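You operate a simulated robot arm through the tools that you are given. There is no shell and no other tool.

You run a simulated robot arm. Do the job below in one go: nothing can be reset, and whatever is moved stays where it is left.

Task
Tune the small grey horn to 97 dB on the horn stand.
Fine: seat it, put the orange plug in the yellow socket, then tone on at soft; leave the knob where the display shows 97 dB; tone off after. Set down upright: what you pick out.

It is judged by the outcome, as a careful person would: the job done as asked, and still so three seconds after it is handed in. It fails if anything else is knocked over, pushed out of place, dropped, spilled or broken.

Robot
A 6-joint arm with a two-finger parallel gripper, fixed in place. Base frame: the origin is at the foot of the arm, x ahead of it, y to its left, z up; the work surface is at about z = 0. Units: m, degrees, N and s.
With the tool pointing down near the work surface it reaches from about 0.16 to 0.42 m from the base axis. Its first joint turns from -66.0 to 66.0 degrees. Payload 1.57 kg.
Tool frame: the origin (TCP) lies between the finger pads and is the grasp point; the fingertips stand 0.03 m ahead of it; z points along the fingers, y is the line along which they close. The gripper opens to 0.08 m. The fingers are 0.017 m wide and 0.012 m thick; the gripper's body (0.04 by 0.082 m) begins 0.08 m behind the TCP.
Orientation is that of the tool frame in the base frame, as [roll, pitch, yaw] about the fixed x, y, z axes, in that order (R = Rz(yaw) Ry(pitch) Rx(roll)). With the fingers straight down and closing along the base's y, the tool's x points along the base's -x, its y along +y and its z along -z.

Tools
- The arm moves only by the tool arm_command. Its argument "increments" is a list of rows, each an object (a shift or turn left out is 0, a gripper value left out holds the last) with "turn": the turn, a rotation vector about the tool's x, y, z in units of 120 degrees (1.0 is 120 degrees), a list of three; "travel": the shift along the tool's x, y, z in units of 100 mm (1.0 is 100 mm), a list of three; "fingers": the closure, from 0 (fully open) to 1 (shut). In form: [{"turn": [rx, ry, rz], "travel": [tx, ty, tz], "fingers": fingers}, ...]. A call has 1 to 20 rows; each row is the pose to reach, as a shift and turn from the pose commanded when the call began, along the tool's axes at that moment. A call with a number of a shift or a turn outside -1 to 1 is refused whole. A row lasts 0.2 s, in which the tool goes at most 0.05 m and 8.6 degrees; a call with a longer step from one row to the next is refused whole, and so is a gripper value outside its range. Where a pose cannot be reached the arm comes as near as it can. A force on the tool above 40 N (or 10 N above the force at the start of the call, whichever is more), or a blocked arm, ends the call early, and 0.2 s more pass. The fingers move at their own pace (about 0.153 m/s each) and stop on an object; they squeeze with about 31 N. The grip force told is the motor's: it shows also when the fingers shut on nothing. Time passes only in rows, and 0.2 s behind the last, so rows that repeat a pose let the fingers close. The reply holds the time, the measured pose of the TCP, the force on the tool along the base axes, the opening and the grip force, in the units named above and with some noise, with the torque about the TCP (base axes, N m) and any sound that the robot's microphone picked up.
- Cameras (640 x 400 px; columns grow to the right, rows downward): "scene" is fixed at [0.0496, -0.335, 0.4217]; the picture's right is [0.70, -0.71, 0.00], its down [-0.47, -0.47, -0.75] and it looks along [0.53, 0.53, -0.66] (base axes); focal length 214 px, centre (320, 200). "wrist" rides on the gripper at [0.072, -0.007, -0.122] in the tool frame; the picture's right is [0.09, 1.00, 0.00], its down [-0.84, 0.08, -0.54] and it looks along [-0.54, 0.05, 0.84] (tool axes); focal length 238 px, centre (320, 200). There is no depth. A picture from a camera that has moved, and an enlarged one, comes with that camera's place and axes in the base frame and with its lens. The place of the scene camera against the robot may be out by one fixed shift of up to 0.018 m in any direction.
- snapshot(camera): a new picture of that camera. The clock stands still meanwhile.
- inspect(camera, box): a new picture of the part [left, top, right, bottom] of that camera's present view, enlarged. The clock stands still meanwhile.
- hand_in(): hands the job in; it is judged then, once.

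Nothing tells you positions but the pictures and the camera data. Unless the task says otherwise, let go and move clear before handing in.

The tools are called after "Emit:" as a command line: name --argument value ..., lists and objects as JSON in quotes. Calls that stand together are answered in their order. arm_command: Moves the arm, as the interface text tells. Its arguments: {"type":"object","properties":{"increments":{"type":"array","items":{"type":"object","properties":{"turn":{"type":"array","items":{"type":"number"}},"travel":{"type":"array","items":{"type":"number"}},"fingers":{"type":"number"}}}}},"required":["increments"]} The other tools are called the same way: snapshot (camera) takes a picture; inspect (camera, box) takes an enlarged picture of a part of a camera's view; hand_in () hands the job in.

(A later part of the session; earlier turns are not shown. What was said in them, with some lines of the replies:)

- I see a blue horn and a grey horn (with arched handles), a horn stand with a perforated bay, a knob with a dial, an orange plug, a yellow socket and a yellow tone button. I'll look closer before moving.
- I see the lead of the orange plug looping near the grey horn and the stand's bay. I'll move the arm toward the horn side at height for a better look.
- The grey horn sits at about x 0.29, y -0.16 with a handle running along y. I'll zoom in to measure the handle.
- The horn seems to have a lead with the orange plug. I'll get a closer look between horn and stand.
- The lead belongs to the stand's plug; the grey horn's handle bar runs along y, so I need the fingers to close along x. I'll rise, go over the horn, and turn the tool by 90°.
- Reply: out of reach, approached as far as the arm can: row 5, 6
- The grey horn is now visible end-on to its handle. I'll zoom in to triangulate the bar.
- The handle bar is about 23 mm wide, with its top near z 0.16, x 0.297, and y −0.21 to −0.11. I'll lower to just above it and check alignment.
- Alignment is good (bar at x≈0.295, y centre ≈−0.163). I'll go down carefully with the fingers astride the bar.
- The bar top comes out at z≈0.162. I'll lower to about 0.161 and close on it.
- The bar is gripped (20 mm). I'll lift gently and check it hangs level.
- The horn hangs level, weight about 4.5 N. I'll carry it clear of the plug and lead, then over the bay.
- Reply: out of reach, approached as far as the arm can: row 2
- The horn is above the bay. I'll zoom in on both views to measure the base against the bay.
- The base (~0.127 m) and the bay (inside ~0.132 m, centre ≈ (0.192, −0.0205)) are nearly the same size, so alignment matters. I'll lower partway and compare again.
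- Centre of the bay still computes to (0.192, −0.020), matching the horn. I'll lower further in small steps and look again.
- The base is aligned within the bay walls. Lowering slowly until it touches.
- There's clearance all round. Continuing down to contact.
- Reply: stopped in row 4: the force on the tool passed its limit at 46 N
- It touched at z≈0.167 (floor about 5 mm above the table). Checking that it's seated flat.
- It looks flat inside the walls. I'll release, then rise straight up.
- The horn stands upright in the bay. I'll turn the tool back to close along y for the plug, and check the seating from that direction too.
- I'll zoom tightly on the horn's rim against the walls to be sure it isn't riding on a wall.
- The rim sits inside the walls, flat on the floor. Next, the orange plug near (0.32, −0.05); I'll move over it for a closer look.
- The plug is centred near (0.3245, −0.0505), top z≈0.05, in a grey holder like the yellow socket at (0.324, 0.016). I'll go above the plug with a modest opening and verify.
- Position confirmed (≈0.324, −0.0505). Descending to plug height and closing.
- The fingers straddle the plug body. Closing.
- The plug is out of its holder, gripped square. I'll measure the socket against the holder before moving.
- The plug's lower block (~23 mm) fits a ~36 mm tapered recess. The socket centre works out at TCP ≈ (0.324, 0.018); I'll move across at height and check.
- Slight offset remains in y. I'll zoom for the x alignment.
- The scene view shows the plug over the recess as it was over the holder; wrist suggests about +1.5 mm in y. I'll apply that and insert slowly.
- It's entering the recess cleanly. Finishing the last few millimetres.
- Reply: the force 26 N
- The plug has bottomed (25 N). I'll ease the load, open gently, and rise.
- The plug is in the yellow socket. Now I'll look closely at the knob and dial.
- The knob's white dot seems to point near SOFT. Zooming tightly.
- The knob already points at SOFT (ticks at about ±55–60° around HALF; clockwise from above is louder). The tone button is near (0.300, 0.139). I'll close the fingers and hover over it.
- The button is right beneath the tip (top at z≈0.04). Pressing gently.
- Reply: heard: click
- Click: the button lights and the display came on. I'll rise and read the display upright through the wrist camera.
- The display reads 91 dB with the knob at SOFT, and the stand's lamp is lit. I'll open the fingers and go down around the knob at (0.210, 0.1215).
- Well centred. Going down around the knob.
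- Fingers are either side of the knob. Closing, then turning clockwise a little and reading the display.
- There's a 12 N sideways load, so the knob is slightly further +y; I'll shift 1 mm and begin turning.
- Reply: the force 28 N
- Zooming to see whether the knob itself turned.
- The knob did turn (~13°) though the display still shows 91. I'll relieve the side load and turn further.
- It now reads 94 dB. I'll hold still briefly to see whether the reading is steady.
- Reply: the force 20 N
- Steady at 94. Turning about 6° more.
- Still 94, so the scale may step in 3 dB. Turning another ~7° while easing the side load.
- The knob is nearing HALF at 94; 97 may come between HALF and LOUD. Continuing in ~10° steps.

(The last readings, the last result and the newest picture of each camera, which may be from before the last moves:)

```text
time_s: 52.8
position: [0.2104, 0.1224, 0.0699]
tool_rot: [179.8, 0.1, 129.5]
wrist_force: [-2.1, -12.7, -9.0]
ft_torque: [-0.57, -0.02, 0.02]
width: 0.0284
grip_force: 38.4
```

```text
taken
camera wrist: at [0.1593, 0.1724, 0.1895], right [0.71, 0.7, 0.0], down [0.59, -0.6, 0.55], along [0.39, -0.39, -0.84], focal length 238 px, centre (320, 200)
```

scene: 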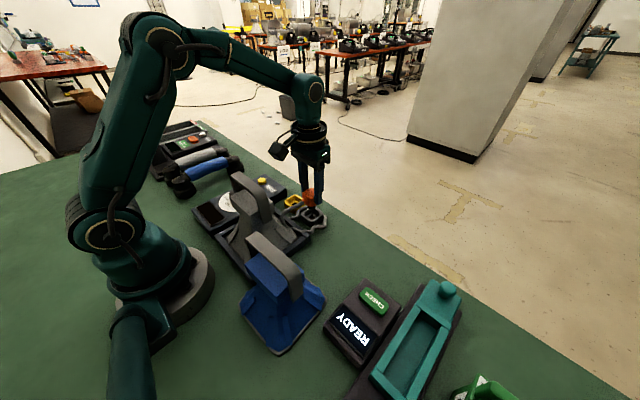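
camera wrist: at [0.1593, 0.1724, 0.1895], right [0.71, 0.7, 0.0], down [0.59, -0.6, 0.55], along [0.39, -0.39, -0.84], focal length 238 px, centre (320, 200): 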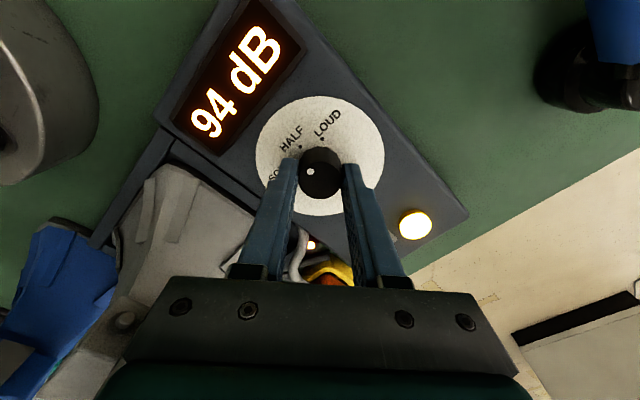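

Still 94 at about HALF. Continuing clockwise.

Emit:
arm_command --increments '[{"travel": [-0.005, -0.005, 0], "turn": [0, 0, 0.05]}, {"travel": [-0.005, -0.005, 0], "turn": [0, 0, 0.1]}, {"travel": [-0.005, -0.005, 0], "turn": [0, 0, 0.125]}, {"travel": [-0.005, -0.005, 0], "turn": [0, 0, 0.125]}]'

Emit:
snapshot --camera "wrist"

```text
time_s: 53.8
position: [0.2098, 0.1221, 0.0693]
tool_rot: [179.5, 0.1, 114.4]
wrist_force: [-8.8, -2.2, 4.8]
ft_torque: [0.08, 0.32, -0.03]
width: 0.0283
grip_force: 38.1
```

```text
taken
camera wrist: at [0.1741, 0.1834, 0.1898], right [0.87, 0.5, 0.01], down [0.41, -0.73, 0.54], along [0.27, -0.47, -0.84], focal length 238 px, centre (320, 200)
```

wrist: 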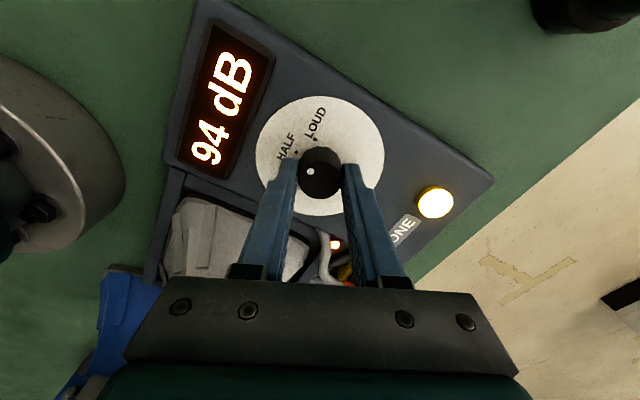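

Still 94 past HALF. Continuing.

Emit:
arm_command --increments '[{"turn": [0, 0, 0.05]}, {"turn": [0, 0, 0.1]}, {"turn": [0, 0, 0.1]}, {"turn": [0, 0, 0.1]}]'

Emit:
snapshot --camera "wrist"

```text
time_s: 54.8
position: [0.2097, 0.1217, 0.0695]
tool_rot: [179.7, 0.0, 102.5]
wrist_force: [-13.8, 5.4, 16.7]
ft_torque: [-0.21, 0.35, 0.0]
width: 0.0285
grip_force: 38.4
```

```text
taken
camera wrist: at [0.1878, 0.1895, 0.1898], right [0.95, 0.31, 0.01], down [0.25, -0.8, 0.54], along [0.17, -0.52, -0.84], focal length 238 px, centre (320, 200)
```

wrist: 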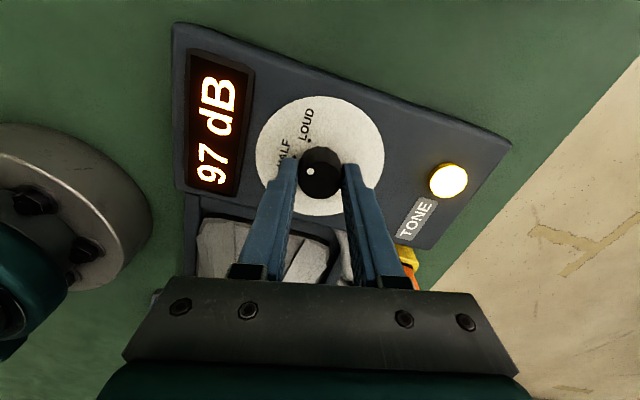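

It reads 97 dB now, just past the change-over. I'll turn about 20° more toward the LOUD mark so it sits well inside that position, checking the display.

Emit:
arm_command --increments '[{"turn": [0, 0, 0.05]}, {"turn": [0, 0, 0.1]}, {"turn": [0, 0, 0.1]}, {"turn": [0, 0, 0.1]}]'

Emit:
snapshot --camera "wrist"

Emit:
inspect --camera "wrist" --box '[270, 100, 370, 200]'

```text
time_s: 55.8
position: [0.2105, 0.1214, 0.0683]
tool_rot: [179.7, 0.0, 90.5]
wrist_force: [-18.1, 4.5, 34.2]
ft_torque: [0.2, 0.65, 0.02]
width: 0.0285
grip_force: 38.4
```

```text
taken
camera wrist: at [0.2026, 0.1926, 0.1898], right [0.99, 0.1, 0.01], down [0.08, -0.84, 0.54], along [0.06, -0.54, -0.84], focal length 238 px, centre (320, 200)
```

wrist: 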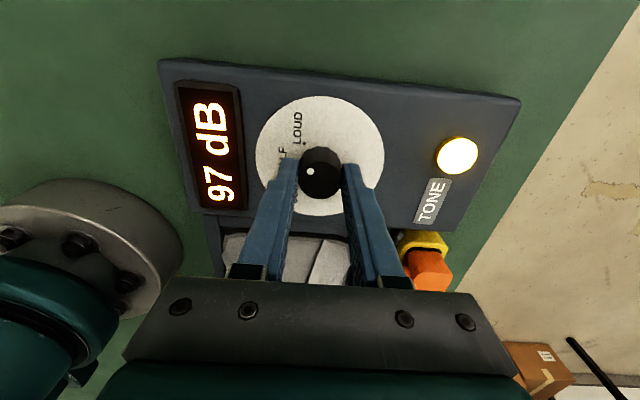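

```text
4.00 times, centred on (320, 150) of wrist
camera zoom: at [0.2026, 0.1926, 0.1898], right [0.99, 0.1, 0.01], down [0.08, -0.84, 0.54], along [0.06, -0.54, -0.84], focal length 953 px, centre (320, 400)
```

zoom: 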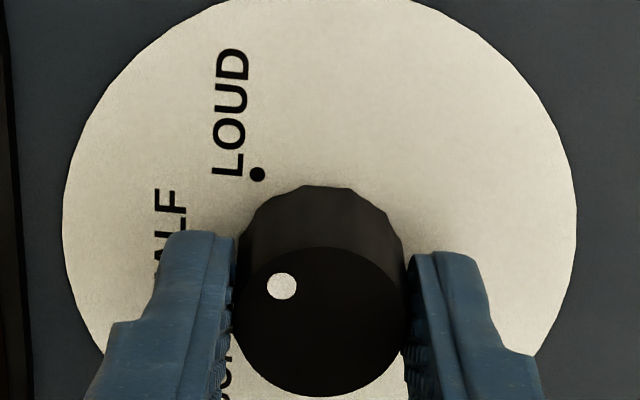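

The display holds 97 dB with the dot in line with the LOUD mark. I'll relieve the load, release the knob, and rise.

Emit:
arm_command --increments '[{"travel": [0, -0.008, -0.015]}, {"travel": [0, -0.008, -0.015]}, {"travel": [0, -0.008, -0.015]}]'

Emit:
arm_command --increments '[{"fingers": 0.5}, {"fingers": 0.35}, {"fingers": 0.35}, {"fingers": 0.35, "travel": [0, 0, -0.2]}, {"travel": [0, 0, -0.5]}, {"travel": [0, 0, -0.8]}, {"travel": [0, 0, -0.8]}]'

Emit:
snapshot --camera "wrist"

Emit:
snapshot --camera "scene"

```text
time_s: 56.6
position: [0.2091, 0.1212, 0.0713]
tool_rot: [179.5, 0.0, 90.6]
wrist_force: [12.2, 2.8, -30.0]
ft_torque: [0.05, -0.28, -0.05]
width: 0.0284
grip_force: 39.0
```

```text
time_s: 58.2
position: [0.2084, 0.1215, 0.1504]
tool_rot: [179.8, 0.0, 90.6]
wrist_force: [-0.5, 0.0, 0.0]
ft_torque: [0.0, -0.02, 0.0]
width: 0.0518
grip_force: 0.0
```

```text
taken
camera wrist: at [0.2016, 0.1928, 0.2717], right [0.99, 0.1, 0.01], down [0.08, -0.84, 0.54], along [0.06, -0.54, -0.84], focal length 238 px, centre (320, 200)
```

wrist: 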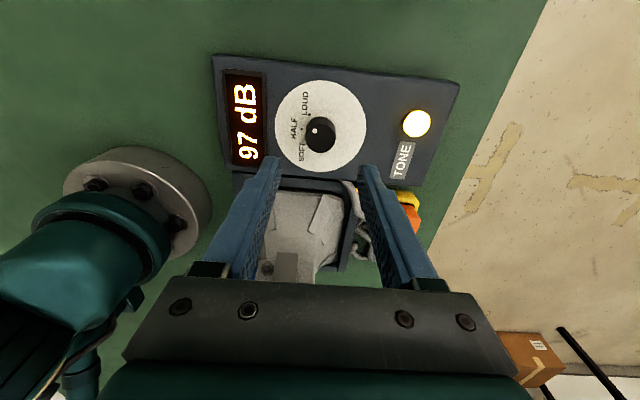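

```text
taken
```

scene: 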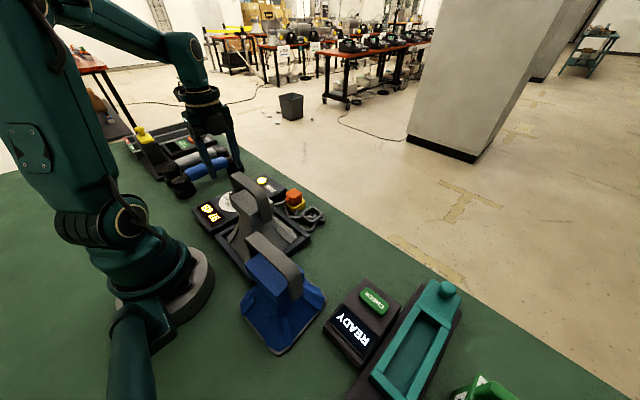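

Still 97 dB after release. Now I'll close the fingers and move over the tone button.

Emit:
arm_command --increments '[{"fingers": 1.0, "travel": [0.05, 0.3, 0]}, {"travel": [0.1, 0.6, 0]}, {"travel": [0.175, 0.919, 0]}, {"travel": [0.175, 0.919, 0.3]}, {"travel": [0.175, 0.919, 0.3]}]'

Emit:
snapshot --camera "wrist"

```text
time_s: 59.4
position: [0.3011, 0.1405, 0.1216]
tool_rot: [179.8, 0.0, 90.4]
wrist_force: [0.6, 0.5, -0.6]
ft_torque: [-0.04, -0.01, 0.0]
width: 0.0
grip_force: 21.1
```

```text
taken
camera wrist: at [0.2935, 0.2109, 0.2419], right [0.99, 0.1, 0.01], down [0.08, -0.84, 0.54], along [0.06, -0.54, -0.84], focal length 238 px, centre (320, 200)
```

wrist: 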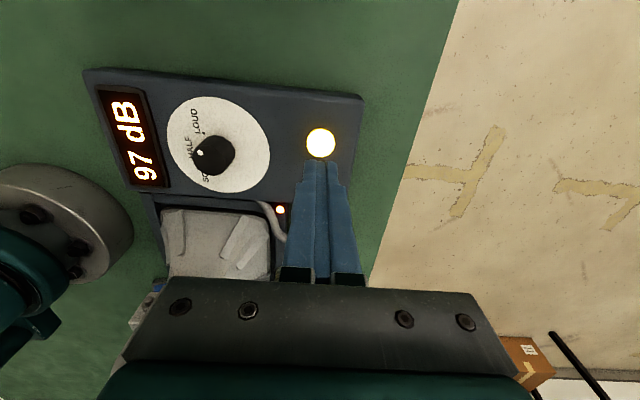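

Lined up as before. Pressing to switch the tone off.

Emit:
arm_command --increments '[{"travel": [0, 0, 0.25]}, {"travel": [0, 0, 0.45]}, {"travel": [0, 0, 0.5]}, {"travel": [0, 0, 0.53]}, {"travel": [0, 0, 0.545]}]'

Emit:
snapshot --camera "wrist"

```text
time_s: 60.6
position: [0.3013, 0.1407, 0.0664]
tool_rot: [179.7, 0.0, 90.4]
wrist_force: [0.3, 1.3, 3.8]
ft_torque: [0.08, -0.04, -0.01]
width: 0.0
grip_force: 21.2
heard: click
```

```text
taken
camera wrist: at [0.2937, 0.211, 0.1875], right [0.99, 0.1, 0.01], down [0.08, -0.84, 0.54], along [0.06, -0.54, -0.84], focal length 238 px, centre (320, 200)
```

wrist: 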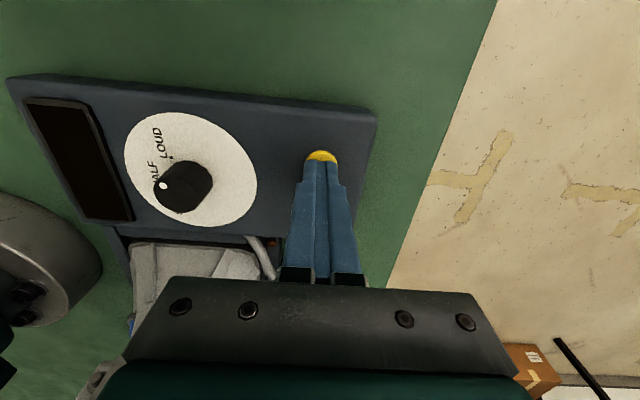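

Click: tone off, display dark. I'll rise clear and inspect everything.

Emit:
arm_command --increments '[{"travel": [0, 0, -0.2]}, {"travel": [0, 0, -0.6]}, {"travel": [0, 0, -0.9]}, {"travel": [0, -0.3, -0.98]}, {"travel": [0, -0.6, -0.98]}, {"travel": [0, -0.6, -0.98]}]'

Emit:
snapshot --camera "wrist"

Emit:
inspect --camera "wrist" --box '[220, 40, 420, 220]'

Emit:
inspect --camera "scene" --box '[160, 140, 350, 310]'

```text
time_s: 62.0
position: [0.2396, 0.1391, 0.1634]
tool_rot: [179.7, 0.0, 90.5]
wrist_force: [0.7, -0.4, -0.5]
ft_torque: [-0.03, 0.02, 0.01]
width: 0.0001
grip_force: 21.3
```

```text
taken
camera wrist: at [0.2328, 0.2103, 0.2848], right [0.99, 0.1, 0.01], down [0.08, -0.84, 0.54], along [0.06, -0.54, -0.84], focal length 238 px, centre (320, 200)
```

wrist: 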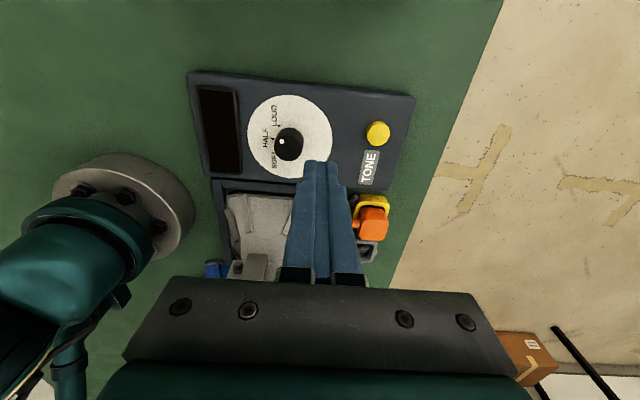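

```text
2.22 times, centred on (320, 130) of wrist
camera zoom: at [0.2328, 0.2103, 0.2848], right [0.99, 0.1, 0.01], down [0.08, -0.84, 0.54], along [0.06, -0.54, -0.84], focal length 530 px, centre (320, 356)
```

zoom: 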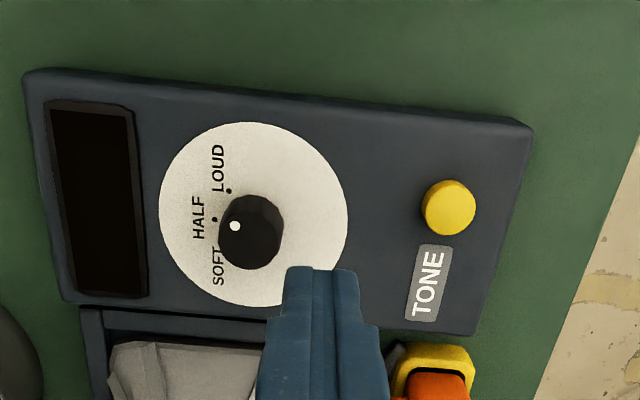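

```text
2.35 times, centred on (255, 225) of scene
camera zoom: at [0.0496, -0.335, 0.4217], right [0.7, -0.71, 0.0], down [-0.47, -0.47, -0.75], along [0.53, 0.53, -0.66], focal length 505 px, centre (473, 141)
```

zoom: 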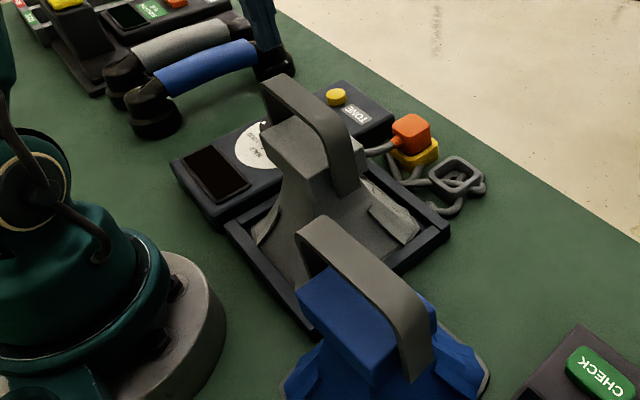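

All done: the grey horn is upright in the bay, the orange plug in the yellow socket, the knob at the 97 dB setting and the tone off. I'll move a bit further clear and take a last look.

Emit:
arm_command --increments '[{"travel": [0, 0, -0.3]}, {"travel": [0, 0, -0.6]}, {"travel": [0, 0, -0.8]}, {"travel": [0, 0, -0.8]}, {"travel": [0, 0, -0.8]}]'

Emit:
snapshot --camera "scene"

Emit:
snapshot --camera "wrist"

```text
time_s: 63.2
position: [0.2405, 0.1395, 0.244]
tool_rot: [179.8, 0.0, 90.6]
wrist_force: [-0.3, -0.9, -0.8]
ft_torque: [0.02, -0.02, -0.02]
width: 0.0
grip_force: 21.8
```

```text
taken
```

scene: 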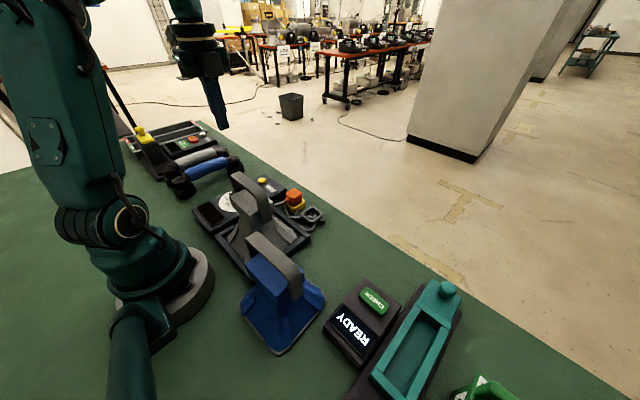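

```text
taken
camera wrist: at [0.2325, 0.2104, 0.3649], right [0.99, 0.1, 0.01], down [0.08, -0.84, 0.54], along [0.06, -0.54, -0.84], focal length 238 px, centre (320, 200)
```

wrist: 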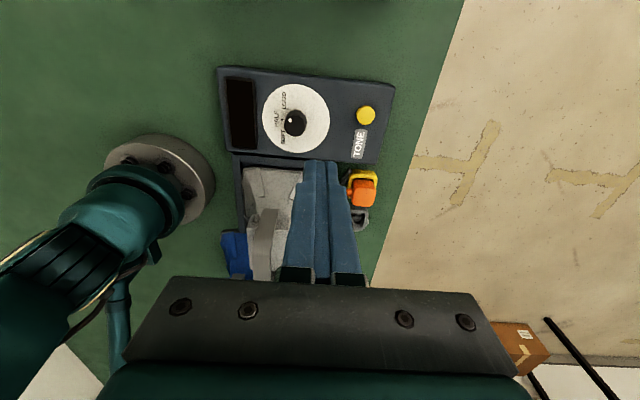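

The grey horn is upright in the stand, the plug is in the socket, the knob is where the display read 97 dB and the tone is off. Nothing else has moved and the arm is clear, so I'm handing in.

Emit:
hand_in

```text
The job is handed in.
```

The grey horn is tuned to 97 dB and sits upright in the horn stand, and I've handed the job in. I haven't seen the verdict.

- **Seating:** the horn rests flat inside the stand's walls. It sits a few millimetres toward one corner rather than dead centre.
- **Plug:** the orange plug is fully down in the yellow socket.
- **Tone and knob:** I switched the tone on at SOFT, where the display read 91 dB. The reading moved in steps from 91 to 94 to 97, and 97 only appeared near the LOUD mark, so I left the knob there. It still read 97 dB after I let go of the knob.
- **Finish:** I then switched the tone off, and the display went dark. In the last pictures nothing else looked knocked over or out of place, and the arm is clear.
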